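You operate a simulated robot arm through the tools that you are given. There is no shell and no other tool. Be economical: measure what you need, move in short steps, check, and stop when the job is done.

Carry out the task below with a simulated two-armed robot. There is one attempt and no reset: what you move stays moved.

## Task
Switch off and unplug the toaster, then wipe out its crumb tray with the blue sponge.
Fine: plug on the worktop, tray pushed shut, sponge back.

It is judged by the outcome, as a careful person would: the job done as asked, and still so three seconds after it is handed in. It fails if anything else is knocked over, pushed out of place, dropped, spilled or broken.

## Robot
Two 7-joint arms with fingered hands on one trunk, on a base that drives. Base frame: it is fixed to the floor where the robot stands at the start and does not move with it; the origin is under the middle of the robot, x ahead of it, y to its left, z up. Lengths are in mm, angles in degrees, forces in N, time in s.
The left shoulder is at the start at [42, 163, 1061], the right one opposite. Places, roughly: toaster wall switch [800, 0, 1200]; crumb tray [600, -200, 900]; toaster [700, -200, 1000]; slow cooker wall switch [800, 100, 1200]; kettle wall switch [900, -300, 1200]. Payload 4 kg a hand.
The tool frame of a hand sits at the grasp point between the pads (the TCP): z along the fingers, y along the line on which they close. The tips reach 36 mm beyond it. Largest opening 124 mm; the body of the gripper starts 42 mm behind the TCP. The gripper is a hand of 4 fingers: y runs from the thumb to the fingers, the wrist lies at [-15, -99, -189] in the tool frame, and closing takes about 1.5 s.
Orientation is told as [roll, pitch, yaw] about the base's x, y, z axes, in that order, counted from this pose: with the fingers straight down and the wrist toward the robot, the tool's x, y and z point along [0, 1, 0], [1, 0, 0] and [0, 0, -1] of the base frame.

## Interface
- The arms move only by the tool servo_tool. It takes "left_rows", "right_rows" or both (then of equal length, played together; a hand with none holds still); each is a list that holds one entry, the list of rows, each a list of 7 numbers: the shift along the tool's x, y, z in m, then the turn, a rotation vector about the tool's x, y, z in degrees, then the gripper command, from -1 (fully open) to 1 (shut), values between in proportion. In form: [[[dx, dy, dz, ax, ay, az, hand], ...]]. A call has 1 to 8 rows; each row shifts and turns the commanded pose from where the row before left it, along the tool's axes as they then stand. A row lasts 0.2 s, in which the tool goes at most 50 mm and 8.6 degrees; a call with a longer step from one row to the next is refused whole, and so is a gripper value outside its range. Where a pose cannot be reached the arm comes as near as it can. A force on the tool above 90 N (or 10 N above the force at the start of the call, whichever is more), or a blocked arm, ends the call early, and 0.2 s more pass. The fingers move at their own pace (about 45 mm/s each) and stop on an object; they squeeze with about 28 N. The grip force told is the motor's: it shows also when the fingers shut on nothing. Time passes only in rows, and 0.2 s behind the last, so rows that do not move let the fingers close. It gives the time, the measured TCP pose, the force on the tool (base axes), the opening and the grip force at its end, in the units of the frame above (readings bear some noise).
- Cameras (640 x 400 px; columns grow to the right, rows downward): "scene" is now at [151.4, 15.8, 1335.4]; the picture's right is [0.06, -1.00, -0.01], its down [-0.13, 0.00, -0.99] and it looks along [0.99, 0.06, -0.13] (base axes); focal length 214 px, centre (320, 200). "left" rides on the left gripper at [-75, -86, -123] in its tool frame; the picture's right is [-0.70, -0.34, 0.63], its down [0.64, -0.68, 0.35] and it looks along [0.32, 0.65, 0.69] (tool axes); focal length 275 px, centre (320, 200). "right" rides on the right gripper at [75, -86, -123] in its tool frame; the picture's right is [-0.70, 0.34, -0.63], its down [-0.64, -0.68, 0.35] and it looks along [-0.32, 0.65, 0.69] (tool axes); focal length 275 px, centre (320, 200). There is no depth. A picture from a camera that has moved, and an enlarged one, comes with that camera's place and axes in the base frame and with its lens. The place of the scene camera against the robot may be out by one fixed shift of up to 12 mm in any direction.
- get_image(camera): a new picture of that camera. No time passes.
- lift_body(by): slides the trunk up (or, below 0, down) by that many mm; the arms and the scene camera ride with it, the base frame stays. It gives what a move gives, with no picture.
- steer(legs): drives the robot by 1 to 6 legs, each [ahead, left, turn to the left] in mm, mm and degrees, along the robot's own axes; the way and the turn of a leg run together, so that a leg with both is an arc; at most 1500 mm and 180 degrees a leg. The arms and the cameras ride along, it lands a little off, and it stops where it bumps. It gives what a move gives.
- set_grasp(shape, hand): the hand has 4 fingers and takes this shape, open, in about a second: jaw (thumb against the fingers, like two jaws); tri (thumb and two fingers); tip (a fingertip pinch); poke (one finger out to press); point (the index stretched); flat (the hand flat); cup (the hand cupped); fist (a fist). The gripper value then closes the fingers along that shape, each until it touches; the sizes above hold for jaw. It gives what a move gives, with no picture.
- head_to(pan, tilt): turns the head with the scene camera to pan (to the left, within 86 degrees either way) and tilt (down, from -29 to 69), counted from straight ahead of the robot. It gives what a move gives.
- close_up(camera, box): a new picture of the part [left, top, right, bottom] of that camera's present view, enlarged. No time passes.
- finish_job(): hands the job in; it is judged then, once.

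Work in short steps. Places have to be worked out from the pictures, the camera data and where the tool is seen: move nearer, look again, correct. Check each grasp and each placing, and mend what went wrong. You have 120 turns and 88 pictures in all, those below and enlarged ones among them. Open the grippers and draw the arms clear of the work before you hand the job in, unless the task says otherwise; then end with one line.

The tools are called after "Emit:" as name(argument=value, ...) on one line, values as JSON. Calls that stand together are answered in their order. servo_tool: Moves the arms, as the interface text tells. Its arguments: {"type":"object","properties":{"left_rows":{"type":"array"},"right_rows":{"type":"array"}},"required":[]} The other tools are called the same way: lift_body (by) slides the trunk up or down; set_grasp (shape, hand) gives the hand a shape; steer (legs) drives the base; head_to (pan, tilt) turns the head that bears the scene camera; get_image (camera) takes a picture; close_up (camera, box) takes an enlarged picture of a part of a camera's view; finish_job () hands the job in.

At the start:

```text
clock: 0.0
left_ee_pos: [414.0, 143.8, 1459.2]
left_ee_rot: [0.0, 0.0, 0.0]
left_ft_force: [0.2, -0.7, -0.1]
left_opening: 123.5
left_finger_force: 0.0
left_shape: jaw
right_ee_pos: [592.3, -351.1, 1420.5]
right_ee_rot: [0.1, 0.0, 0.1]
right_ft_force: [0.2, -0.4, 0.1]
right_opening: 124.0
right_finger_force: 0.0
right_shape: jaw
trunk travel left (down, up): [-225.0, 253.0]
robot x, y, heading: [-3.8, -0.7, -0.0]
head pan, tilt: [3.5, -1.1]
```

scene: 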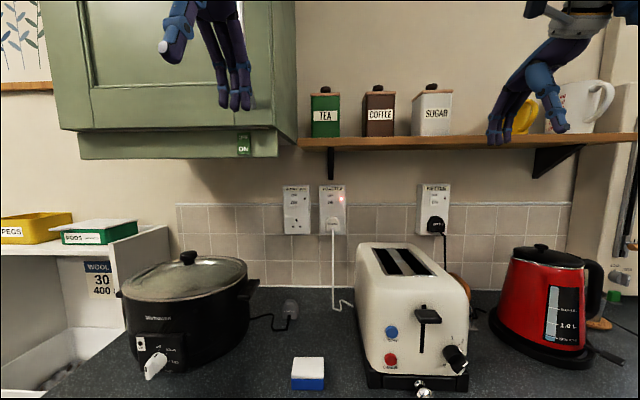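
right: 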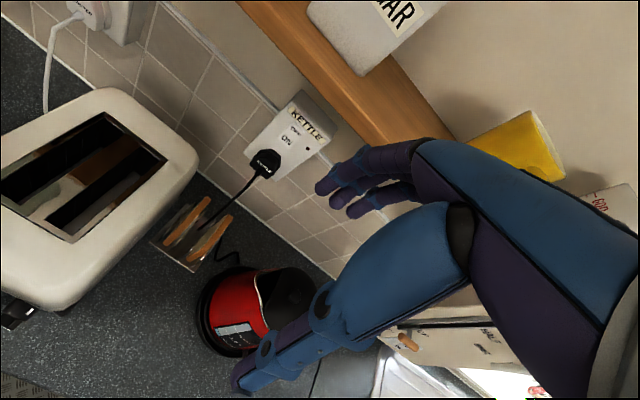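
left: 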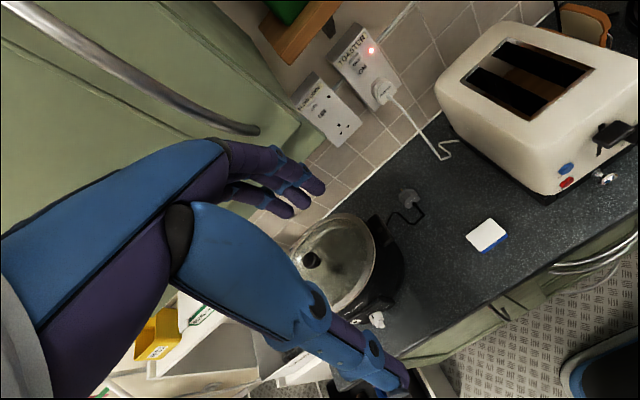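

The toaster socket (lit red, white plug) is in the middle of the wall. I enlarge the sockets and the toaster front to see the switches and tray knob.

Emit:
close_up(camera="scene", box=[270, 170, 370, 240])

Emit:
close_up(camera="scene", box=[280, 290, 480, 400])

Emit:
close_up(camera="left", box=[290, 10, 460, 170])

```text
5.71 times, centred on (320, 205) of scene
camera zoom: at [151.4, 15.8, 1335.4], right [0.06, -1.0, -0.01], down [-0.13, 0.0, -0.99], along [0.99, 0.06, -0.13], focal length 1226 px, centre (320, 171)
```

zoom: 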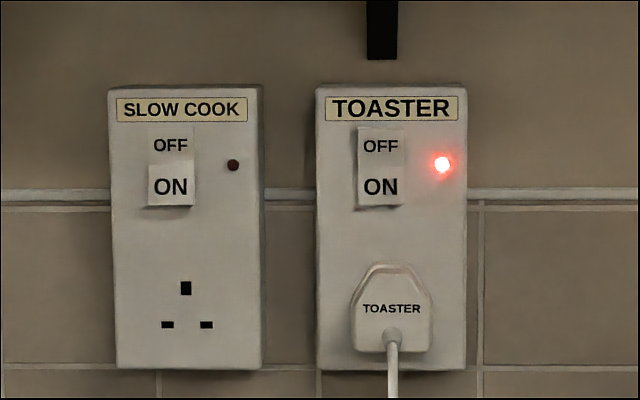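

```text
3.20 times, centred on (380, 345) of scene
camera zoom: at [151.4, 15.8, 1335.4], right [0.06, -1.0, -0.01], down [-0.13, 0.0, -0.99], along [0.99, 0.06, -0.13], focal length 686 px, centre (128, -264)
```

zoom: 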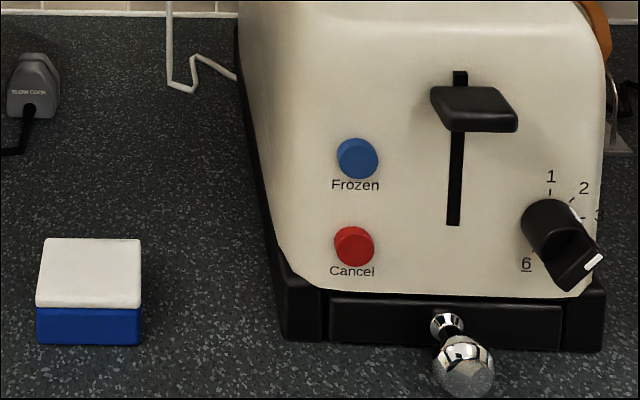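

```text
2.50 times, centred on (375, 90) of left
camera zoom: at [327.9, 68.7, 1581.3], right [-0.34, -0.7, -0.63], down [-0.68, 0.64, -0.35], along [0.65, 0.32, -0.69], focal length 688 px, centre (182, 475)
```

zoom: 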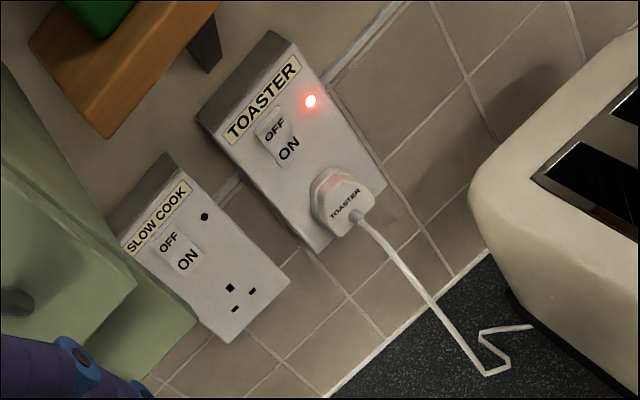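

The toaster's socket is live with "ON" pressed; I triangulate its OFF half at about (836, 20, 1260), the plug at about (823, 14, 1169). The worktop's near part is cut off, so I tilt the head down.

Emit:
head_to(pan=-8, tilt=32)

Emit:
get_image(camera="scene")

```text
clock: 1.0
left_ee_pos: [413.8, 143.9, 1459.6]
left_ee_rot: [-0.1, 0.0, 0.0]
left_ft_force: [-1.4, 0.4, -0.6]
left_opening: 123.6
left_finger_force: 0.1
left_shape: jaw
right_ee_pos: [591.1, -350.7, 1421.2]
right_ee_rot: [0.0, 0.0, 0.0]
right_ft_force: [0.9, 0.4, -0.2]
right_opening: 123.5
right_finger_force: 0.1
right_shape: jaw
trunk travel left (down, up): [-225.0, 253.0]
robot x, y, heading: [-1.4, -0.1, -0.0]
head pan, tilt: [-8.0, 32.0]
```

```text
81 pictures are left
camera scene: at [142.7, -2.1, 1283.0], right [-0.14, -0.99, 0.02], down [-0.65, 0.07, -0.76], along [0.75, -0.12, -0.65], focal length 214 px, centre (320, 200)
```

scene: 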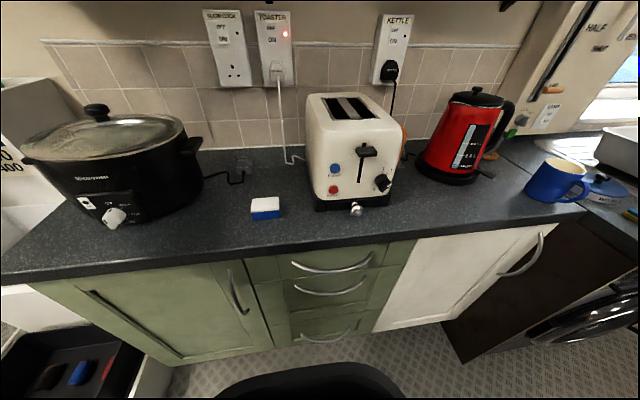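

The whole scene is visible now: worktop edge at about x=430, sponge near (515, 60), tray knob near (505,-150). I look closer at the tray, sponge and the box at bottom left.

Emit:
close_up(camera="scene", box=[230, 80, 430, 230])

Emit:
close_up(camera="scene", box=[0, 320, 200, 400])

```text
2.67 times, centred on (330, 155) of scene
camera zoom: at [142.7, -2.1, 1283.0], right [-0.14, -0.99, 0.02], down [-0.65, 0.07, -0.76], along [0.75, -0.12, -0.65], focal length 572 px, centre (293, 320)
```

zoom: 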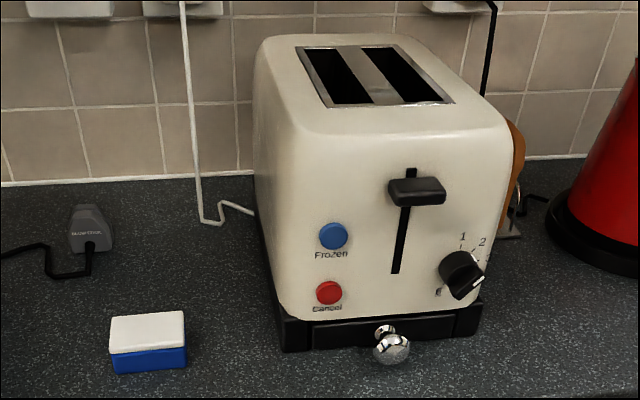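

```text
3.20 times, centred on (100, 360) of scene
camera zoom: at [142.7, -2.1, 1283.0], right [-0.14, -0.99, 0.02], down [-0.65, 0.07, -0.76], along [0.75, -0.12, -0.65], focal length 686 px, centre (1024, -312)
```

zoom: 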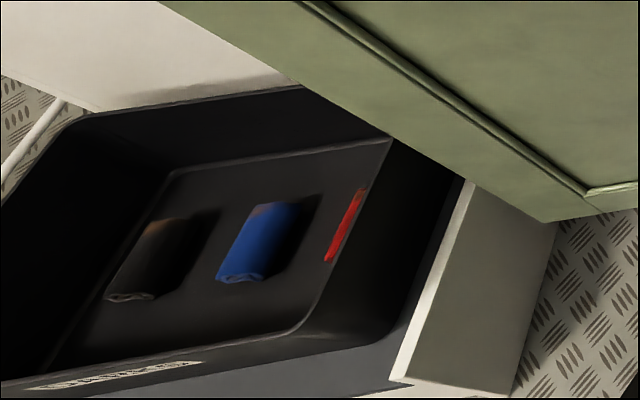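

Those are just cloths in a crate; the sponge on the worktop is the one. I lower the left hand below the cabinet and start pitching its fingers forward.

Emit:
servo_tool(left_rows=[[[0, 0, 0.05, 0, 0, 0, 0], [0, 0, 0.05, 0, 0, 0, 0], [0, 0, 0.05, 0, 0, 0, 0], [0, 0, 0.05, 0, 0, 0, 0], [0, 0.03, 0.03, -8.5, 0, 0, 0], [0, 0.03, 0.01, -8.5, 0, 0, 0], [0, 0.03, 0.01, -8.5, 0, 0, 0], [0, 0, 0, -8.5, 0, 0, 0]]])

Emit:
set_grasp(hand="left", shape="poke")

Emit:
servo_tool(left_rows=[[[0, 0, 0, -8.5, 0, 0, 0], [0, 0, 0, -8.5, 0, 0, 0], [0, 0, 0, -8.5, 0, 0, 0], [0, 0, 0, -8.5, 0, 0, 0], [0, 0, 0, -8.5, 0, 0, 0], [0, 0, 0, -8.5, 0, 0, 0], [0, 0, 0, -5, 0, 0, 0], [0, 0, 0, 0, 0, 0, 0]]])

Emit:
get_image(camera="scene")

Emit:
get_image(camera="left")

```text
clock: 2.8
left_ee_pos: [505.3, 143.1, 1222.8]
left_ee_rot: [-0.1, -34.1, 0.0]
left_ft_force: [-0.5, 0.8, 0.7]
left_opening: 62.0
left_finger_force: 0.1
left_shape: jaw
right_ee_pos: [592.1, -350.6, 1420.6]
right_ee_rot: [0.0, 0.0, 0.1]
right_ft_force: [-0.6, 0.4, 1.0]
right_opening: 123.7
right_finger_force: 0.0
right_shape: jaw
trunk travel left (down, up): [-225.0, 253.0]
robot x, y, heading: [-2.3, 1.1, -0.1]
head pan, tilt: [-8.0, 32.0]
```

```text
clock: 3.7
left_ee_pos: [506.1, 142.8, 1223.7]
left_ee_rot: [-0.1, -33.9, 0.0]
left_ft_force: [-0.4, 0.5, 0.5]
left_opening: 0.0
left_finger_force: 0.1
left_shape: poke
right_ee_pos: [591.3, -350.4, 1419.5]
right_ee_rot: [0.0, 0.0, 0.0]
right_ft_force: [0.3, -0.1, 0.1]
right_opening: 123.9
right_finger_force: 0.1
right_shape: jaw
trunk travel left (down, up): [-225.0, 253.0]
robot x, y, heading: [2.1, -1.0, -0.4]
head pan, tilt: [-8.0, 32.0]
```

```text
clock: 5.5
left_ee_pos: [577.8, 119.7, 1274.9]
left_ee_rot: [-121.0, -89.9, 121.1]
left_ft_force: [-0.2, 0.3, -1.1]
left_opening: 0.0
left_finger_force: 0.0
left_shape: poke
left hand out of reach, approached as far as the arm can: row 1, 2, 3, 4, 5
right_ee_pos: [592.9, -348.7, 1421.6]
right_ee_rot: [0.1, 0.0, 0.1]
right_ft_force: [-0.7, 0.4, 0.0]
right_opening: 123.6
right_finger_force: 0.0
right_shape: jaw
trunk travel left (down, up): [-225.0, 253.0]
robot x, y, heading: [-2.3, -2.9, -0.2]
head pan, tilt: [-8.0, 32.0]
```

```text
78 pictures are left
camera scene: at [142.8, -1.1, 1282.9], right [-0.14, -0.99, 0.02], down [-0.65, 0.07, -0.76], along [0.75, -0.12, -0.65], focal length 214 px, centre (320, 200)
```

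scene: 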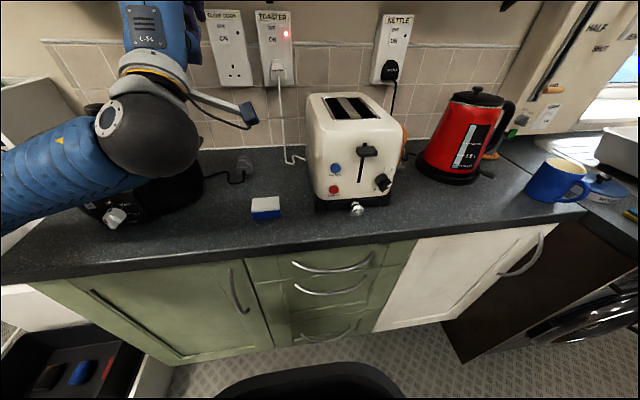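

```text
77 pictures are left
camera left: at [454.3, 44.5, 1188.0], right [0.64, -0.7, -0.33], down [0.35, 0.64, -0.68], along [0.69, 0.32, 0.65], focal length 275 px, centre (320, 200)
```

left: 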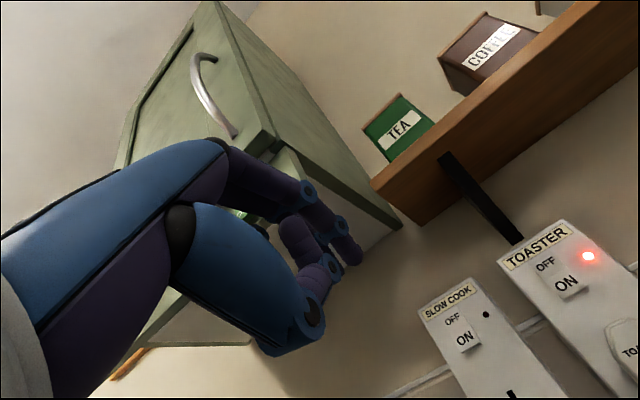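

The left hand points forward in poke shape; I check where the poking finger's tip sits, and the rocker, enlarged.

Emit:
close_up(camera="left", box=[220, 140, 420, 340])

Emit:
close_up(camera="left", box=[480, 200, 640, 400])

```text
2.00 times, centred on (320, 240) of left
camera zoom: at [454.3, 44.5, 1188.0], right [0.64, -0.7, -0.33], down [0.35, 0.64, -0.68], along [0.69, 0.32, 0.65], focal length 551 px, centre (320, 120)
```

zoom: 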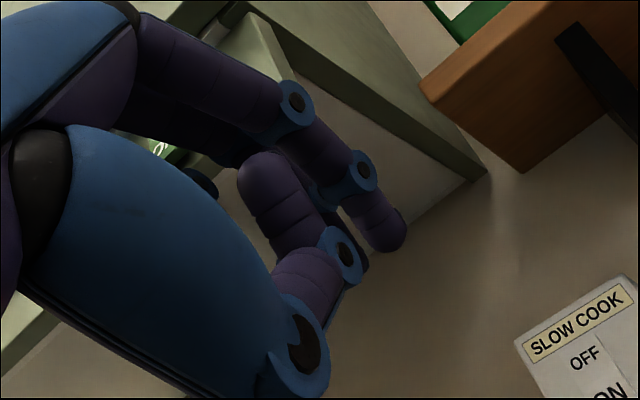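

```text
2.00 times, centred on (560, 300) of left
camera zoom: at [454.3, 44.5, 1188.0], right [0.64, -0.7, -0.33], down [0.35, 0.64, -0.68], along [0.69, 0.32, 0.65], focal length 551 px, centre (-160, 0)
```

zoom: 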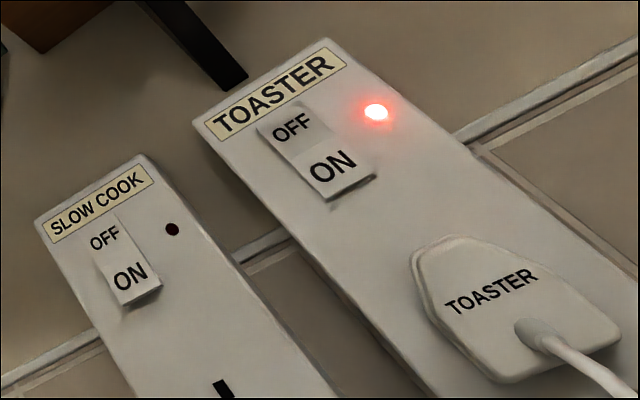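

Two views from the left camera put the OFF half at about (843, 15, 1255) and the plug face at about (831, 8, 1163). I bring the fingertip in front of the OFF half, stopping ~30 mm short.

Emit:
servo_tool(left_rows=[[[-0.019, -0.004, 0.038, 0, 0, 0, 1], [-0.019, -0.004, 0.038, 0, 0, 0, 1], [-0.019, -0.004, 0.038, 0, 0, 0, 1], [-0.019, -0.004, 0.038, 0, 0, 0, 1], [-0.019, -0.004, 0.038, 0, 0, 0, 1], [0, 0, 0, 0, 0, 0, 1]]])

Emit:
get_image(camera="left")

Emit:
head_to(pan=0, tilt=10)

Emit:
get_image(camera="scene")

```text
clock: 6.1
left_ee_pos: [573.7, 234.6, 1370.8]
left_ee_rot: [-179.6, -79.2, -173.5]
left_ft_force: [-63.6, -1.4, -13.8]
left_opening: 0.0
left_finger_force: 0.1
left_shape: poke
right_ee_pos: [623.2, -199.1, 1430.1]
right_ee_rot: [-1.1, -0.6, 6.9]
right_ft_force: [-3.2, 0.9, 3.8]
right_opening: 123.8
right_finger_force: 0.0
right_shape: jaw
trunk travel left (down, up): [-225.0, 253.0]
robot x, y, heading: [14.7, 59.5, 6.4]
head pan, tilt: [-8.0, 32.0]
stopped in row 2 (left hand): the force on the tool passed its limit (the readings are from after the stop); the commanded pose is now the measured one
```

```text
74 pictures are left
camera left: at [479.1, 146.6, 1262.5], right [0.76, -0.61, -0.21], down [0.39, 0.7, -0.61], along [0.52, 0.38, 0.77], focal length 275 px, centre (320, 200)
```

left: 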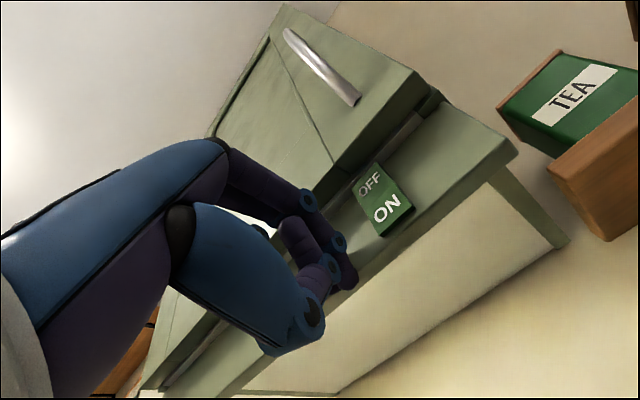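

```text
clock: 6.9
left_ee_pos: [577.6, 231.9, 1369.2]
left_ee_rot: [179.1, -79.6, -171.6]
left_ft_force: [-83.1, 17.9, -7.9]
left_opening: 0.2
left_finger_force: 0.0
left_shape: poke
right_ee_pos: [628.7, -207.2, 1427.6]
right_ee_rot: [-0.8, -0.3, 6.9]
right_ft_force: [-0.7, 0.3, -0.5]
right_opening: 123.9
right_finger_force: 0.0
right_shape: jaw
trunk travel left (down, up): [-225.0, 253.0]
robot x, y, heading: [13.2, 56.1, 6.4]
head pan, tilt: [0.0, 10.0]
```

```text
73 pictures are left
camera scene: at [151.2, 96.3, 1318.8], right [0.12, -0.99, 0.01], down [-0.31, -0.05, -0.95], along [0.94, 0.11, -0.31], focal length 214 px, centre (320, 200)
```

scene: 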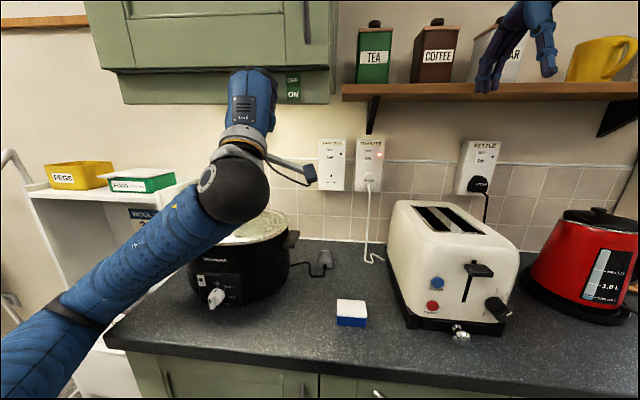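

The arm slipped through a near-limit posture and swung up-left into the cabinet, and the base shifted. I back the hand straight off slowly before anything else.

Emit:
servo_tool(left_rows=[[[0, 0, -0.015, 0, 0, 0, 1], [0, 0, -0.015, 0, 0, 0, 1], [0, 0, -0.015, 0, 0, 0, 1]]])

Emit:
get_image(camera="left")

Emit:
close_up(camera="scene", box=[230, 50, 400, 200])

```text
clock: 7.7
left_ee_pos: [484.7, 343.5, 1397.1]
left_ee_rot: [179.4, -77.0, -164.9]
left_ft_force: [-10.5, 7.0, 28.8]
left_opening: 0.3
left_finger_force: 0.1
left_shape: poke
right_ee_pos: [631.4, -82.2, 1444.4]
right_ee_rot: [-0.6, -1.3, 13.2]
right_ft_force: [-2.8, -0.9, 1.8]
right_opening: 124.0
right_finger_force: 0.0
right_shape: jaw
trunk travel left (down, up): [-225.0, 253.0]
robot x, y, heading: [2.6, 120.5, 13.0]
head pan, tilt: [0.0, 10.0]
```

```text
72 pictures are left
camera left: at [406.6, 245.6, 1284.8], right [0.85, -0.5, -0.19], down [0.31, 0.75, -0.58], along [0.43, 0.44, 0.79], focal length 275 px, centre (320, 200)
```

left: 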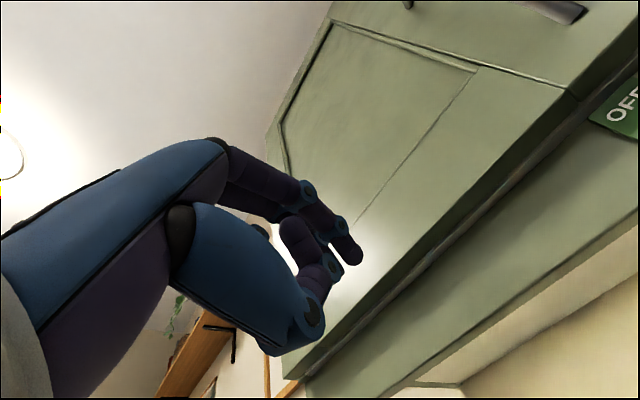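

```text
2.67 times, centred on (315, 125) of scene
camera zoom: at [128.2, 169.2, 1328.8], right [0.22, -0.97, 0.01], down [-0.29, -0.07, -0.95], along [0.93, 0.21, -0.3], focal length 572 px, centre (333, 400)
```

zoom: 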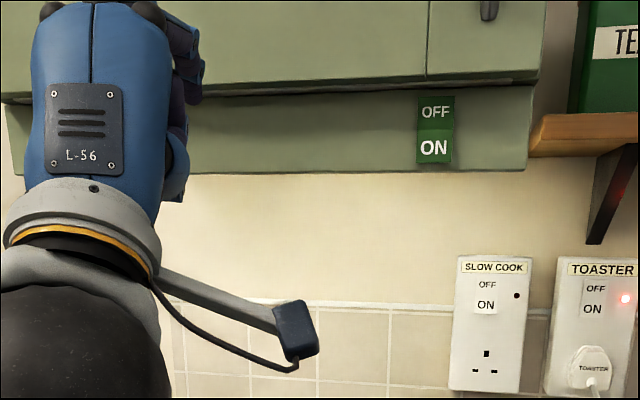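

The cabinet wall looks brighter: the bump seems to have switched on the under-cabinet light, which I must restore later. The base also moved while the arm was jammed; I look at the whole situation.

Emit:
head_to(pan=0, tilt=15)

Emit:
get_image(camera="scene")

Emit:
get_image(camera="right")

```text
clock: 8.4
left_ee_pos: [502.4, 344.4, 1356.8]
left_ee_rot: [177.7, -80.2, -163.5]
left_ft_force: [-2.8, 0.2, -0.7]
left_opening: 0.0
left_finger_force: 0.1
left_shape: poke
right_ee_pos: [639.1, -76.1, 1429.0]
right_ee_rot: [-0.8, -0.5, 13.4]
right_ft_force: [-0.6, -0.3, -1.5]
right_opening: 123.8
right_finger_force: 0.1
right_shape: jaw
trunk travel left (down, up): [-225.0, 253.0]
robot x, y, heading: [3.8, 115.2, 13.1]
head pan, tilt: [0.0, 15.0]
```

```text
70 pictures are left
camera scene: at [131.3, 170.7, 1310.0], right [0.23, -0.97, 0.01], down [-0.38, -0.1, -0.92], along [0.9, 0.21, -0.39], focal length 214 px, centre (320, 200)
```

scene: 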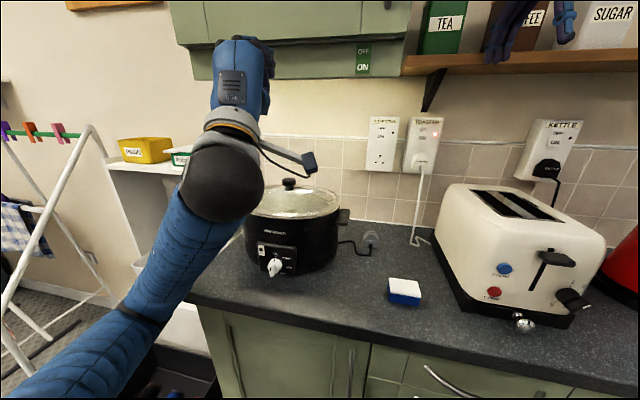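

```text
69 pictures are left
camera right: at [536.2, -22.4, 1549.6], right [0.48, -0.59, 0.65], down [-0.51, -0.79, -0.34], along [0.71, -0.16, -0.68], focal length 275 px, centre (320, 200)
```

right: 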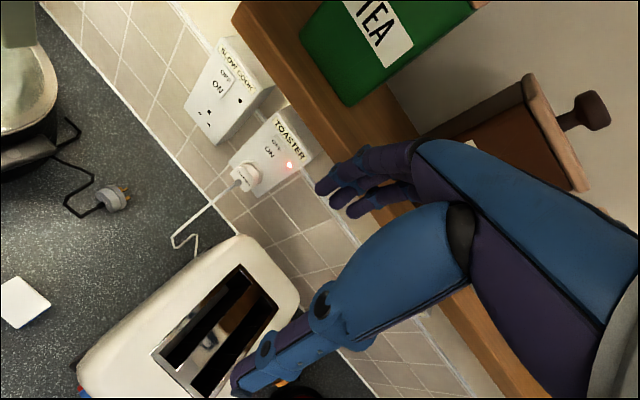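

The base sits 115 mm to the left and turned 13°; nothing looks knocked over. I back away and drive back to face the worktop squarely, about 80 mm farther from it.

Emit:
steer(legs=[[-110, 0, 0], [0, -98, 0], [0, 0, -13]])

Emit:
head_to(pan=3, tilt=5)

Emit:
get_image(camera="scene")

```text
clock: 9.1
left_ee_pos: [507.9, 341.0, 1353.4]
left_ee_rot: [173.6, -80.5, -159.0]
left_ft_force: [0.8, 0.2, 0.1]
left_opening: 0.0
left_finger_force: 0.1
left_shape: poke
right_ee_pos: [652.1, -78.6, 1419.0]
right_ee_rot: [-0.2, 0.1, 14.0]
right_ft_force: [-1.7, -0.4, -1.5]
right_opening: 123.1
right_finger_force: 0.1
right_shape: jaw
trunk travel left (down, up): [-225.0, 253.0]
robot x, y, heading: [-6.4, 119.3, 13.7]
head pan, tilt: [0.0, 15.0]
stopped in leg 1: the robot was blocked; the commanded pose is now the measured one
```

```text
clock: 9.8
left_ee_pos: [507.6, 342.1, 1353.6]
left_ee_rot: [174.2, -80.5, -159.6]
left_ft_force: [0.0, -0.7, 0.3]
left_opening: 0.1
left_finger_force: 0.1
left_shape: poke
right_ee_pos: [651.0, -77.6, 1421.8]
right_ee_rot: [-0.3, 0.1, 13.8]
right_ft_force: [-1.0, -0.6, 0.0]
right_opening: 124.3
right_finger_force: 0.1
right_shape: jaw
trunk travel left (down, up): [-225.0, 253.0]
robot x, y, heading: [-4.1, 121.4, 13.7]
head pan, tilt: [3.0, 5.0]
```

```text
68 pictures are left
camera scene: at [137.9, 169.9, 1326.2], right [0.28, -0.96, -0.01], down [-0.23, -0.06, -0.97], along [0.93, 0.28, -0.23], focal length 214 px, centre (320, 200)
```

scene: 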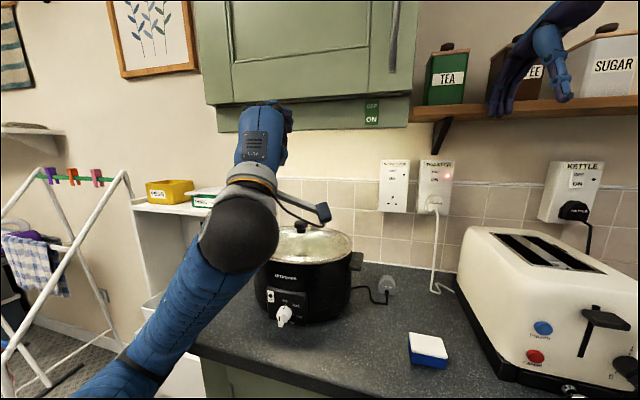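

Driving backward is blocked by something. I look down to the left and right to find what touches the robot.

Emit:
head_to(pan=75, tilt=50)

Emit:
get_image(camera="scene")

Emit:
head_to(pan=-75, tilt=50)

Emit:
get_image(camera="scene")

```text
clock: 11.3
left_ee_pos: [507.2, 342.4, 1354.6]
left_ee_rot: [174.6, -80.4, -160.0]
left_ft_force: [-0.9, 1.2, 0.5]
left_opening: 0.0
left_finger_force: 0.1
left_shape: poke
right_ee_pos: [648.0, -77.9, 1422.5]
right_ee_rot: [-0.4, 0.0, 13.9]
right_ft_force: [0.5, -0.8, -0.1]
right_opening: 123.9
right_finger_force: 0.1
right_shape: jaw
trunk travel left (down, up): [-225.0, 253.0]
robot x, y, heading: [-0.1, 118.5, 13.5]
head pan, tilt: [75.0, 50.0]
```

```text
67 pictures are left
camera scene: at [42.1, 219.2, 1267.6], right [0.99, -0.03, -0.14], down [-0.11, -0.79, -0.61], along [-0.09, 0.61, -0.78], focal length 214 px, centre (320, 200)
```

scene: 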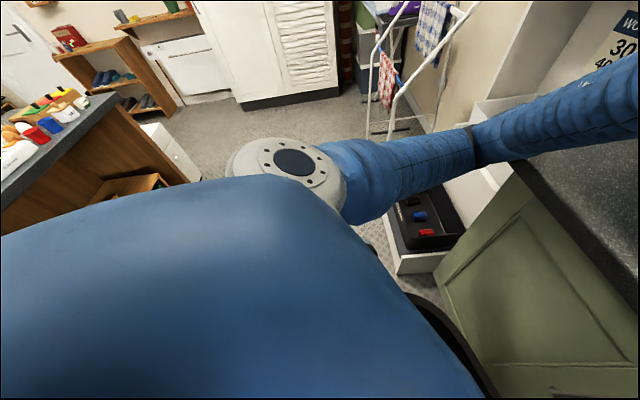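

```text
clock: 13.6
left_ee_pos: [506.4, 342.1, 1354.6]
left_ee_rot: [174.8, -80.5, -160.0]
left_ft_force: [1.1, -0.1, -1.1]
left_opening: 0.0
left_finger_force: 0.0
left_shape: poke
right_ee_pos: [649.1, -78.1, 1421.9]
right_ee_rot: [-0.4, 0.0, 13.7]
right_ft_force: [-0.1, 1.0, -0.7]
right_opening: 124.0
right_finger_force: 0.0
right_shape: jaw
trunk travel left (down, up): [-225.0, 253.0]
robot x, y, heading: [-1.9, 115.9, 13.7]
head pan, tilt: [-75.0, 50.0]
```

```text
66 pictures are left
camera scene: at [76.9, 74.7, 1268.0], right [-0.87, -0.48, 0.14], down [-0.46, 0.65, -0.61], along [0.2, -0.59, -0.78], focal length 214 px, centre (320, 200)
```

scene: 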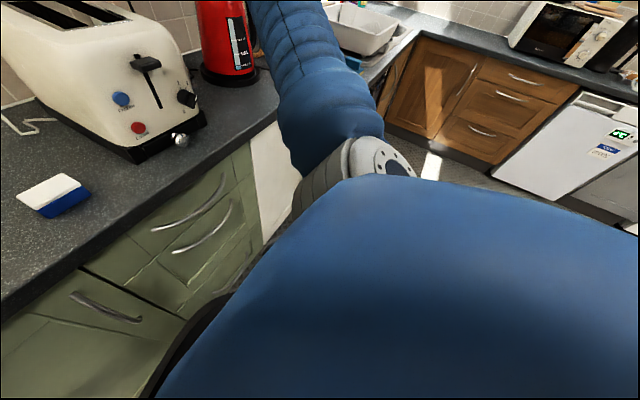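

Nothing obvious touches behind; the left forearm passes close to the worktop corner. I try a small right turn to see whether the base is free.

Emit:
steer(legs=[[0, 0, -6]])

Emit:
steer(legs=[[-40, 0, 0]])

```text
clock: 14.3
left_ee_pos: [507.6, 339.6, 1353.9]
left_ee_rot: [172.8, -80.5, -158.3]
left_ft_force: [0.3, -0.2, -0.8]
left_opening: 0.0
left_finger_force: 0.0
left_shape: poke
right_ee_pos: [649.3, -83.2, 1419.5]
right_ee_rot: [-0.2, 0.2, 13.6]
right_ft_force: [0.5, -0.1, -0.2]
right_opening: 123.5
right_finger_force: 0.0
right_shape: jaw
trunk travel left (down, up): [-225.0, 253.0]
robot x, y, heading: [-0.2, 121.3, 13.1]
head pan, tilt: [-75.0, 50.0]
stopped in leg 1: the robot was blocked; the commanded pose is now the measured one
```

```text
clock: 15.2
left_ee_pos: [473.6, 330.3, 1350.9]
left_ee_rot: [173.0, -80.7, -158.4]
left_ft_force: [0.0, -0.5, -0.2]
left_opening: 0.3
left_finger_force: 0.0
left_shape: poke
right_ee_pos: [613.9, -92.7, 1418.6]
right_ee_rot: [-0.2, 0.3, 13.5]
right_ft_force: [0.1, -0.4, 0.2]
right_opening: 123.7
right_finger_force: 0.1
right_shape: jaw
trunk travel left (down, up): [-225.0, 253.0]
robot x, y, heading: [-36.9, 104.9, 13.3]
head pan, tilt: [-75.0, 50.0]
```

Backward works now. I continue back a bit more, then shift right and turn.

Emit:
steer(legs=[[-80, 0, 0], [0, -80, 0], [0, 0, -13]])

Emit:
head_to(pan=5, tilt=18)

Emit:
get_image(camera="scene")

```text
clock: 17.9
left_ee_pos: [446.4, 130.4, 1349.6]
left_ee_rot: [170.2, -80.8, -166.5]
left_ft_force: [0.1, 0.3, 0.5]
left_opening: 0.1
left_finger_force: 0.0
left_shape: poke
right_ee_pos: [494.6, -317.1, 1418.7]
right_ee_rot: [-0.1, 0.1, 2.0]
right_ft_force: [0.7, -0.6, -0.3]
right_opening: 123.9
right_finger_force: 0.0
right_shape: jaw
trunk travel left (down, up): [-225.0, 253.0]
robot x, y, heading: [-107.4, 13.9, 1.7]
head pan, tilt: [-75.0, 50.0]
stopped in leg 3: the robot was blocked; the commanded pose is now the measured one
```

```text
clock: 19.4
left_ee_pos: [444.2, 133.9, 1350.9]
left_ee_rot: [171.8, -80.8, -168.4]
left_ft_force: [-0.1, 0.3, -0.1]
left_opening: 0.1
left_finger_force: 0.1
left_shape: poke
right_ee_pos: [490.6, -313.4, 1423.2]
right_ee_rot: [-0.3, -0.2, 1.8]
right_ft_force: [0.4, -0.6, -0.3]
right_opening: 123.9
right_finger_force: 0.1
right_shape: jaw
trunk travel left (down, up): [-225.0, 253.0]
robot x, y, heading: [-103.5, 14.7, 1.5]
head pan, tilt: [5.0, 18.0]
```

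```text
65 pictures are left
camera scene: at [38.5, 37.8, 1305.4], right [0.11, -0.99, -0.01], down [-0.44, -0.04, -0.9], along [0.89, 0.11, -0.45], focal length 214 px, centre (320, 200)
```

scene: 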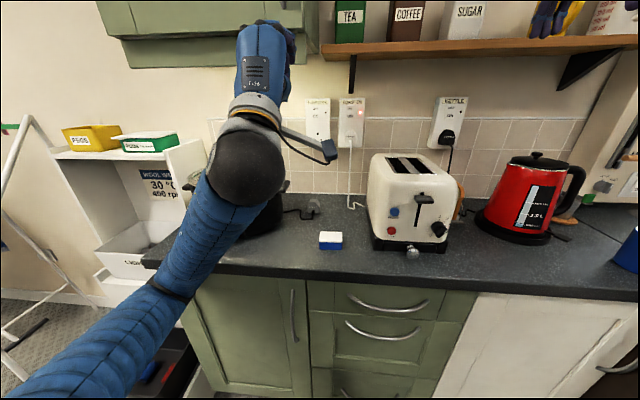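

Base is at about (-105, 14) and nearly square, with the left hand pointing forward at (444, 134, 1351). I level it and go gently down and forward, a little at a time, watching that it tracks.

Emit:
servo_tool(left_rows=[[[0, 0, 0.02, 4.5, -1.7, 0, 1], [0, 0, 0.02, 4.5, -1.7, 0, 1], [0, -0.02, 0.03, 0, 0, 0, 1], [0, -0.02, 0.03, 0, 0, 0, 1]]])

```text
clock: 20.4
left_ee_pos: [552.8, 130.9, 1310.2]
left_ee_rot: [78.9, -88.4, -79.1]
left_ft_force: [-0.1, 0.1, -0.7]
left_opening: 0.0
left_finger_force: 0.2
left_shape: poke
right_ee_pos: [497.2, -318.6, 1417.9]
right_ee_rot: [-0.4, 0.2, 1.7]
right_ft_force: [-0.4, -0.1, -0.6]
right_opening: 123.8
right_finger_force: 0.1
right_shape: jaw
trunk travel left (down, up): [-225.0, 253.0]
robot x, y, heading: [-106.0, 13.2, 1.5]
head pan, tilt: [5.0, 18.0]
```

Tracks well now. I move right and down to line up with the switch.

Emit:
servo_tool(left_rows=[[[-0.025, -0.014, 0.0, 0, 0, 0, 1], [-0.025, -0.014, 0.005, 0, 0, 0, 1], [-0.025, -0.014, 0.01, 0, 0, 0, 1], [-0.025, -0.014, 0.02, 0, 0, 0, 1]]])

Emit:
servo_tool(left_rows=[[[0, 0, 0.035, 0, 0, 0, 1], [0, 0, 0.035, 0, 0, 0, 1], [0, 0, 0.035, 0, 0, 0, 1], [0, 0, 0.03, 0, 0, 0, 1]]])

Emit:
get_image(camera="left")

```text
clock: 21.4
left_ee_pos: [586.5, 34.8, 1252.2]
left_ee_rot: [80.8, -88.3, -80.7]
left_ft_force: [0.4, -0.9, 1.1]
left_opening: 0.0
left_finger_force: 0.1
left_shape: poke
right_ee_pos: [499.2, -316.6, 1418.5]
right_ee_rot: [-0.2, 0.2, 1.8]
right_ft_force: [0.2, -0.2, -1.0]
right_opening: 123.8
right_finger_force: 0.1
right_shape: jaw
trunk travel left (down, up): [-225.0, 253.0]
robot x, y, heading: [-98.1, 18.9, 1.6]
head pan, tilt: [5.0, 18.0]
```

```text
clock: 22.4
left_ee_pos: [679.5, 46.7, 1264.5]
left_ee_rot: [126.9, -88.2, -126.4]
left_ft_force: [-0.6, 0.8, 0.7]
left_opening: 0.0
left_finger_force: 0.1
left_shape: poke
right_ee_pos: [465.1, -303.0, 1429.3]
right_ee_rot: [-0.4, -0.9, 2.5]
right_ft_force: [-0.8, 0.4, -1.4]
right_opening: 123.9
right_finger_force: 0.0
right_shape: jaw
trunk travel left (down, up): [-225.0, 253.0]
robot x, y, heading: [-120.0, 24.1, 2.1]
head pan, tilt: [5.0, 18.0]
```

```text
64 pictures are left
camera left: at [559.5, -26.3, 1175.0], right [0.64, -0.69, -0.34], down [0.35, 0.66, -0.66], along [0.68, 0.3, 0.67], focal length 275 px, centre (320, 200)
```

left: 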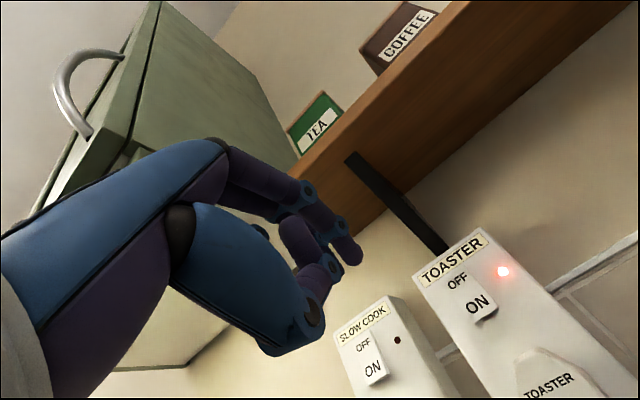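

The base gave way a little (about 20 mm back) during that move, so some part of the arm may be touching something. I look at the scene.

Emit:
get_image(camera="scene")

Emit:
head_to(pan=50, tilt=45)

Emit:
get_image(camera="scene")

```text
63 pictures are left
camera scene: at [9.6, 44.0, 1307.3], right [0.12, -0.99, -0.01], down [-0.43, -0.04, -0.9], along [0.89, 0.12, -0.43], focal length 214 px, centre (320, 200)
```

scene: 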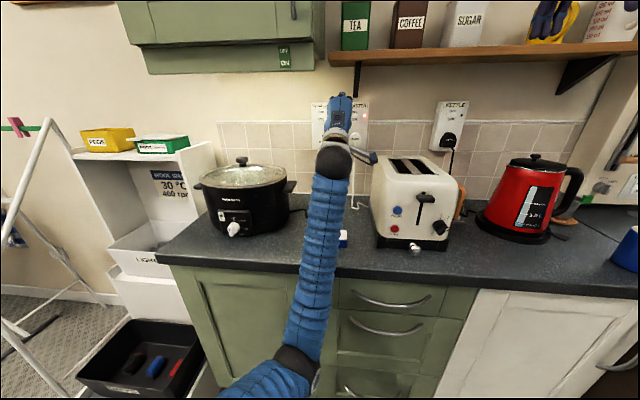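

```text
clock: 23.5
left_ee_pos: [680.3, 49.5, 1266.5]
left_ee_rot: [126.2, -88.2, -125.7]
left_ft_force: [-0.1, 0.7, -0.4]
left_opening: 0.0
left_finger_force: 0.1
left_shape: poke
right_ee_pos: [463.0, -305.6, 1431.5]
right_ee_rot: [-0.2, -0.9, 2.4]
right_ft_force: [0.3, 0.1, 0.0]
right_opening: 123.7
right_finger_force: 0.0
right_shape: jaw
trunk travel left (down, up): [-225.0, 253.0]
robot x, y, heading: [-117.4, 16.7, 2.2]
head pan, tilt: [50.0, 45.0]
```

```text
62 pictures are left
camera scene: at [-39.3, 93.2, 1271.4], right [0.78, -0.61, -0.1], down [-0.52, -0.56, -0.64], along [0.34, 0.55, -0.76], focal length 214 px, centre (320, 200)
```

scene: 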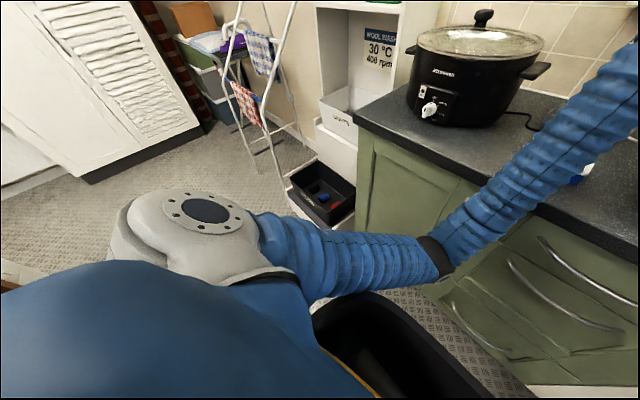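

The elbow hangs low, so the forearm leans on the worktop edge. I back the base away, then raise the trunk so the elbow clears the worktop.

Emit:
steer(legs=[[-110, 0, 0]])

Emit:
lift_body(by=80)

```text
clock: 24.7
left_ee_pos: [607.5, 33.6, 1254.0]
left_ee_rot: [87.0, -88.4, -87.0]
left_ft_force: [-0.6, -0.5, 0.6]
left_opening: 0.2
left_finger_force: 0.0
left_shape: poke
right_ee_pos: [384.5, -317.4, 1421.8]
right_ee_rot: [-0.3, 0.0, 1.8]
right_ft_force: [-0.6, -0.4, -0.2]
right_opening: 123.9
right_finger_force: 0.0
right_shape: jaw
trunk travel left (down, up): [-225.0, 253.0]
robot x, y, heading: [-214.1, 11.4, 1.4]
head pan, tilt: [50.0, 45.0]
```

```text
clock: 25.9
left_ee_pos: [577.4, 32.5, 1397.7]
left_ee_rot: [157.5, -85.4, -157.4]
left_ft_force: [-0.2, 0.1, 0.8]
left_opening: 0.0
left_finger_force: 0.1
left_shape: poke
right_ee_pos: [341.6, -319.9, 1546.0]
right_ee_rot: [-0.4, -4.5, 1.8]
right_ft_force: [0.4, 0.9, 0.7]
right_opening: 123.9
right_finger_force: 0.0
right_shape: jaw
trunk travel left (down, up): [-305.0, 173.0]
robot x, y, heading: [-215.4, 10.2, 1.5]
head pan, tilt: [50.0, 45.0]
```

Lifting tilted the robot: the elbow is caught under the worktop's edge. I lower again at once and back off further.

Emit:
lift_body(by=-80)

Emit:
steer(legs=[[-120, 0, 0]])

Emit:
get_image(camera="scene")

```text
clock: 27.0
left_ee_pos: [609.3, 33.3, 1252.4]
left_ee_rot: [84.8, -88.4, -84.8]
left_ft_force: [0.2, -0.5, -0.1]
left_opening: 0.0
left_finger_force: 0.1
left_shape: poke
right_ee_pos: [386.4, -317.9, 1419.7]
right_ee_rot: [-0.2, 0.1, 1.8]
right_ft_force: [-1.2, 0.3, -0.4]
right_opening: 123.9
right_finger_force: 0.1
right_shape: jaw
trunk travel left (down, up): [-225.0, 253.0]
robot x, y, heading: [-217.5, 10.2, 1.6]
head pan, tilt: [50.0, 45.0]
```

```text
clock: 28.3
left_ee_pos: [489.0, 30.5, 1251.9]
left_ee_rot: [84.5, -88.4, -84.3]
left_ft_force: [0.0, 0.6, 0.4]
left_opening: 0.1
left_finger_force: 0.1
left_shape: poke
right_ee_pos: [264.8, -323.4, 1420.4]
right_ee_rot: [-0.2, 0.0, 1.8]
right_ft_force: [0.4, -0.7, -0.7]
right_opening: 124.0
right_finger_force: 0.0
right_shape: jaw
trunk travel left (down, up): [-225.0, 253.0]
robot x, y, heading: [-334.8, 7.1, 1.3]
head pan, tilt: [50.0, 45.0]
```

```text
61 pictures are left
camera scene: at [-234.4, 83.3, 1269.4], right [0.77, -0.62, -0.12], down [-0.54, -0.56, -0.63], along [0.33, 0.55, -0.77], focal length 214 px, centre (320, 200)
```

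scene: 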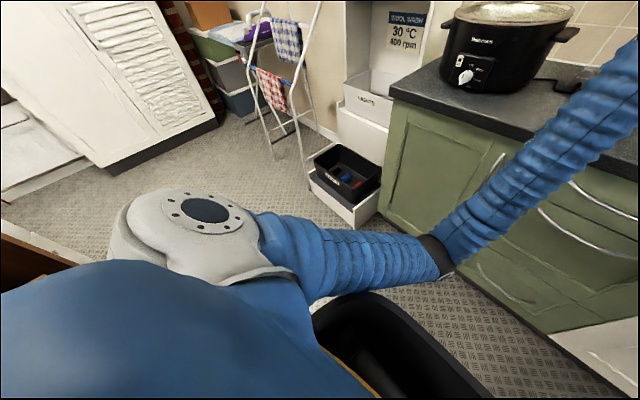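

Clear of the edge now. I raise the trunk so the shoulder is near switch height, then check the elbow.

Emit:
lift_body(by=220)

Emit:
servo_tool(left_rows=[[[0, -0.03, 0.03, 0, 0, 0, 1], [0, -0.03, 0.03, 0, 0, 0, 1], [0, -0.03, 0.03, 0, 0, 0, 1], [0, -0.03, 0.03, 0, 0, 0, 1], [0, -0.03, 0.03, 0, 0, 0, 1], [0, -0.03, 0.01, 0, 0, 0, 1], [0, -0.03, 0.0, 0, 0, 0, 1]]])

Emit:
head_to(pan=10, tilt=30)

Emit:
get_image(camera="scene")

```text
clock: 30.6
left_ee_pos: [421.9, 28.0, 1595.6]
left_ee_rot: [167.6, -81.5, -167.4]
left_ft_force: [-0.1, -0.3, -0.7]
left_opening: 0.0
left_finger_force: 0.1
left_shape: poke
right_ee_pos: [176.8, -324.8, 1727.9]
right_ee_rot: [-0.3, -8.5, 1.8]
right_ft_force: [0.2, -0.3, -0.6]
right_opening: 124.0
right_finger_force: 0.0
right_shape: jaw
trunk travel left (down, up): [-445.0, 33.0]
robot x, y, heading: [-335.6, 11.2, 1.5]
head pan, tilt: [50.0, 45.0]
```

```text
clock: 32.2
left_ee_pos: [613.3, 54.1, 1429.7]
left_ee_rot: [166.1, -79.9, -164.7]
left_ft_force: [0.4, -0.6, 0.1]
left_opening: 0.1
left_finger_force: 0.2
left_shape: poke
right_ee_pos: [177.7, -324.3, 1726.5]
right_ee_rot: [-0.3, -8.5, 1.8]
right_ft_force: [-0.3, 0.4, -0.4]
right_opening: 123.9
right_finger_force: 0.0
right_shape: jaw
trunk travel left (down, up): [-445.0, 33.0]
robot x, y, heading: [-335.3, 7.9, 1.6]
head pan, tilt: [50.0, 45.0]
```

```text
clock: 33.3
left_ee_pos: [612.7, 50.9, 1424.5]
left_ee_rot: [164.2, -80.1, -163.0]
left_ft_force: [-0.2, -1.1, -0.2]
left_opening: 0.0
left_finger_force: 0.1
left_shape: poke
right_ee_pos: [176.2, -324.3, 1725.3]
right_ee_rot: [-0.3, -8.5, 1.8]
right_ft_force: [0.2, 0.5, -0.4]
right_opening: 124.0
right_finger_force: 0.0
right_shape: jaw
trunk travel left (down, up): [-445.0, 33.0]
robot x, y, heading: [-332.6, 6.0, 1.6]
head pan, tilt: [10.0, 30.0]
```

```text
60 pictures are left
camera scene: at [-256.9, 36.2, 1527.6], right [0.2, -0.98, 0.0], down [-0.49, -0.1, -0.86], along [0.85, 0.17, -0.5], focal length 214 px, centre (320, 200)
```

scene: 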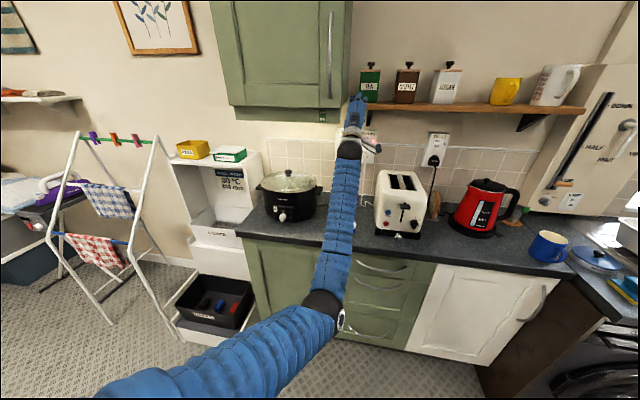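

With the trunk raised the upper body leans back about 8.5°, but the elbow is well above the worktop. I pull the hand back, level it and lower it in front of the shelf.

Emit:
servo_tool(left_rows=[[[0, 0, -0.03, 4.5, 0, 0, 1], [0, -0.01, -0.03, 4.5, 0, 0, 1], [0, -0.03, -0.01, 0, 0, 0, 1], [0, -0.03, 0, 0, 0, 0, 1], [0, -0.03, 0, 0, 0, 0, 1], [0, -0.03, 0, 0, 0, 0, 1], [0, -0.03, 0, 0, 0, 0, 1]]])

Emit:
get_image(camera="scene")

```text
clock: 34.9
left_ee_pos: [553.6, 96.0, 1256.4]
left_ee_rot: [102.6, -83.1, -98.8]
left_ft_force: [0.5, -0.8, -0.3]
left_opening: 0.1
left_finger_force: 0.2
left_shape: poke
right_ee_pos: [176.1, -325.4, 1727.1]
right_ee_rot: [-0.3, -8.5, 1.8]
right_ft_force: [-0.6, -0.3, 0.6]
right_opening: 124.0
right_finger_force: 0.0
right_shape: jaw
trunk travel left (down, up): [-445.0, 33.0]
robot x, y, heading: [-334.3, 8.7, 1.6]
head pan, tilt: [10.0, 30.0]
```

```text
59 pictures are left
camera scene: at [-256.9, 36.3, 1527.6], right [0.2, -0.98, 0.0], down [-0.49, -0.1, -0.86], along [0.85, 0.17, -0.5], focal length 214 px, centre (320, 200)
```

scene: 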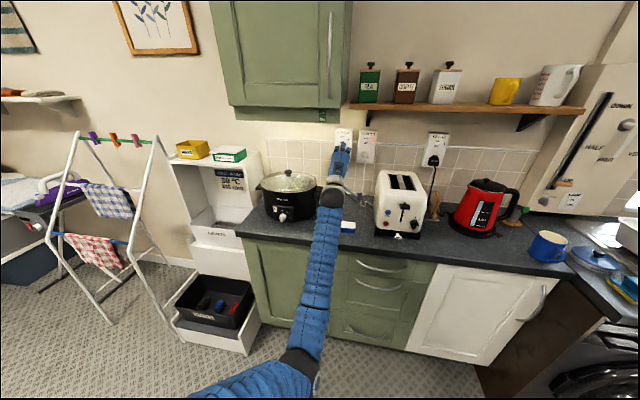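

The hand is level but rolled 7° and 70 mm left of the target. I correct roll, yaw and y, then drive forward 150 mm.

Emit:
servo_tool(left_rows=[[[-0.02, 0, 0, 0, -1.8, -3.4, 1], [-0.02, 0, 0, 0, -1.8, -3.4, 1], [-0.02, 0, 0, 0, 0, 0, 1], [-0.01, 0, 0, 0, 0, 0, 1], [0, 0, 0, 0, 0, 0, 1]]])

Emit:
steer(legs=[[150, 0, 0]])

Emit:
get_image(camera="left")

```text
clock: 35.4
left_ee_pos: [558.9, 103.0, 1245.5]
left_ee_rot: [104.4, -83.9, -100.7]
left_ft_force: [0.6, -0.2, 0.0]
left_opening: 0.0
left_finger_force: 0.1
left_shape: poke
left hand out of reach, approached as far as the arm can: row 2
right_ee_pos: [176.5, -324.1, 1727.2]
right_ee_rot: [-0.3, -8.4, 1.8]
right_ft_force: [-0.5, 0.5, -0.4]
right_opening: 123.7
right_finger_force: 0.0
right_shape: jaw
trunk travel left (down, up): [-445.0, 33.0]
robot x, y, heading: [-335.7, 11.9, 1.4]
head pan, tilt: [10.0, 30.0]
stopped in row 2 (left hand): the arm was blocked; the commanded pose is now the measured one
```

```text
clock: 36.7
left_ee_pos: [709.7, 103.5, 1244.8]
left_ee_rot: [103.4, -83.9, -100.1]
left_ft_force: [0.4, 0.5, 0.5]
left_opening: 0.0
left_finger_force: 0.0
left_shape: poke
right_ee_pos: [327.4, -319.5, 1726.3]
right_ee_rot: [-0.3, -8.5, 1.8]
right_ft_force: [0.1, -0.9, 0.1]
right_opening: 124.1
right_finger_force: 0.0
right_shape: jaw
trunk travel left (down, up): [-445.0, 33.0]
robot x, y, heading: [-185.0, 11.3, 1.8]
head pan, tilt: [10.0, 30.0]
```

```text
58 pictures are left
camera left: at [593.3, 31.9, 1148.4], right [0.68, -0.62, -0.39], down [0.32, 0.73, -0.6], along [0.66, 0.29, 0.69], focal length 275 px, centre (320, 200)
```

left: 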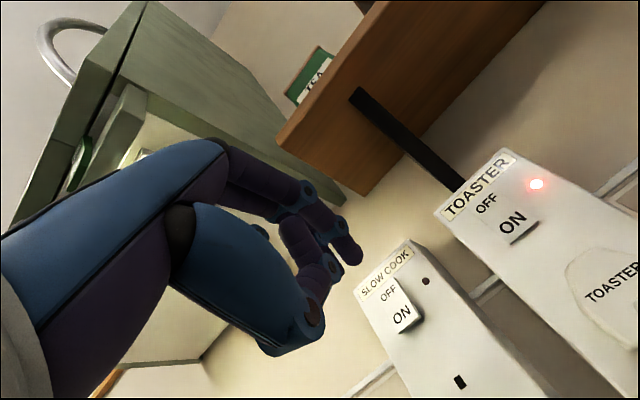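

The wrist is at a limit in this posture, so I keep the orientation and use the base for the gross motion. The new view again puts OFF at (843, 14, 1253); I drive right 81 and ahead 60.

Emit:
steer(legs=[[0, -82, 0], [60, 0, 0]])

Emit:
servo_tool(left_rows=[[[0, 0.004, 0, 0, 0, 0, 1], [0, 0.004, 0, 0, 0, 0, 1], [0, 0, 0, 0, 0, 0, 1]]])

Emit:
get_image(camera="left")

```text
clock: 38.4
left_ee_pos: [770.6, 23.5, 1244.8]
left_ee_rot: [103.2, -83.9, -99.8]
left_ft_force: [0.7, 0.3, -0.2]
left_opening: 0.1
left_finger_force: 0.1
left_shape: poke
right_ee_pos: [390.0, -404.1, 1725.8]
right_ee_rot: [-0.2, -8.3, 1.9]
right_ft_force: [-0.5, -0.4, -0.9]
right_opening: 123.9
right_finger_force: 0.0
right_shape: jaw
trunk travel left (down, up): [-445.0, 33.0]
robot x, y, heading: [-124.5, -70.0, 1.6]
head pan, tilt: [10.0, 30.0]
```

```text
clock: 39.2
left_ee_pos: [770.4, 25.1, 1253.1]
left_ee_rot: [103.6, -84.0, -100.0]
left_ft_force: [0.2, 0.5, 0.1]
left_opening: 0.1
left_finger_force: 0.0
left_shape: poke
right_ee_pos: [388.4, -401.3, 1726.6]
right_ee_rot: [-0.2, -8.5, 1.9]
right_ft_force: [-1.0, -0.5, 0.5]
right_opening: 124.2
right_finger_force: 0.0
right_shape: jaw
trunk travel left (down, up): [-445.0, 33.0]
robot x, y, heading: [-116.4, -68.0, 1.7]
head pan, tilt: [10.0, 30.0]
```

```text
57 pictures are left
camera left: at [654.5, -47.7, 1156.2], right [0.68, -0.62, -0.39], down [0.32, 0.73, -0.6], along [0.66, 0.29, 0.7], focal length 275 px, centre (320, 200)
```

left: 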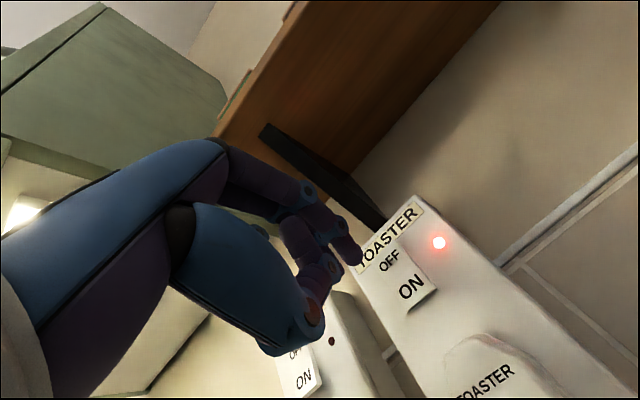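

The fingertip is just left of the OFF half and some 30 mm short. I nudge right 5 mm and creep forward, watching the force.

Emit:
servo_tool(left_rows=[[[-0.003, 0, 0.008, 0, 0, 0, 1], [-0.002, 0, 0.008, 0, 0, 0, 1], [0, 0, 0.008, 0, 0, 0, 1]]])

Emit:
get_image(camera="left")

```text
clock: 40.0
left_ee_pos: [794.3, 20.1, 1252.8]
left_ee_rot: [103.8, -84.0, -100.4]
left_ft_force: [0.7, -0.8, -0.1]
left_opening: 0.0
left_finger_force: 0.1
left_shape: poke
right_ee_pos: [389.8, -402.7, 1726.4]
right_ee_rot: [-0.3, -8.5, 1.9]
right_ft_force: [0.5, -0.1, 0.0]
right_opening: 123.8
right_finger_force: 0.1
right_shape: jaw
trunk travel left (down, up): [-445.0, 33.0]
robot x, y, heading: [-118.8, -70.2, 1.5]
head pan, tilt: [10.0, 30.0]
```

```text
56 pictures are left
camera left: at [678.8, -53.1, 1156.7], right [0.68, -0.62, -0.39], down [0.32, 0.73, -0.6], along [0.66, 0.29, 0.69], focal length 275 px, centre (320, 200)
```

left: 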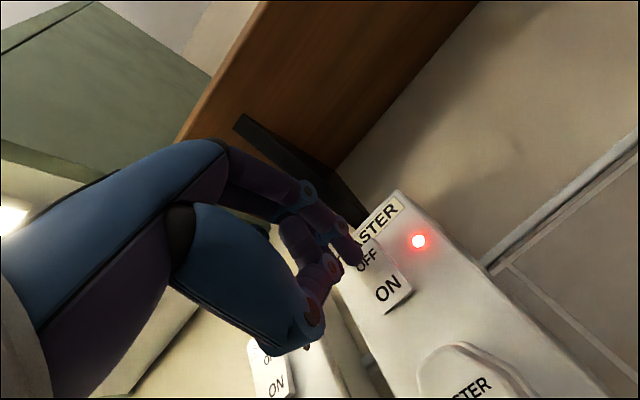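

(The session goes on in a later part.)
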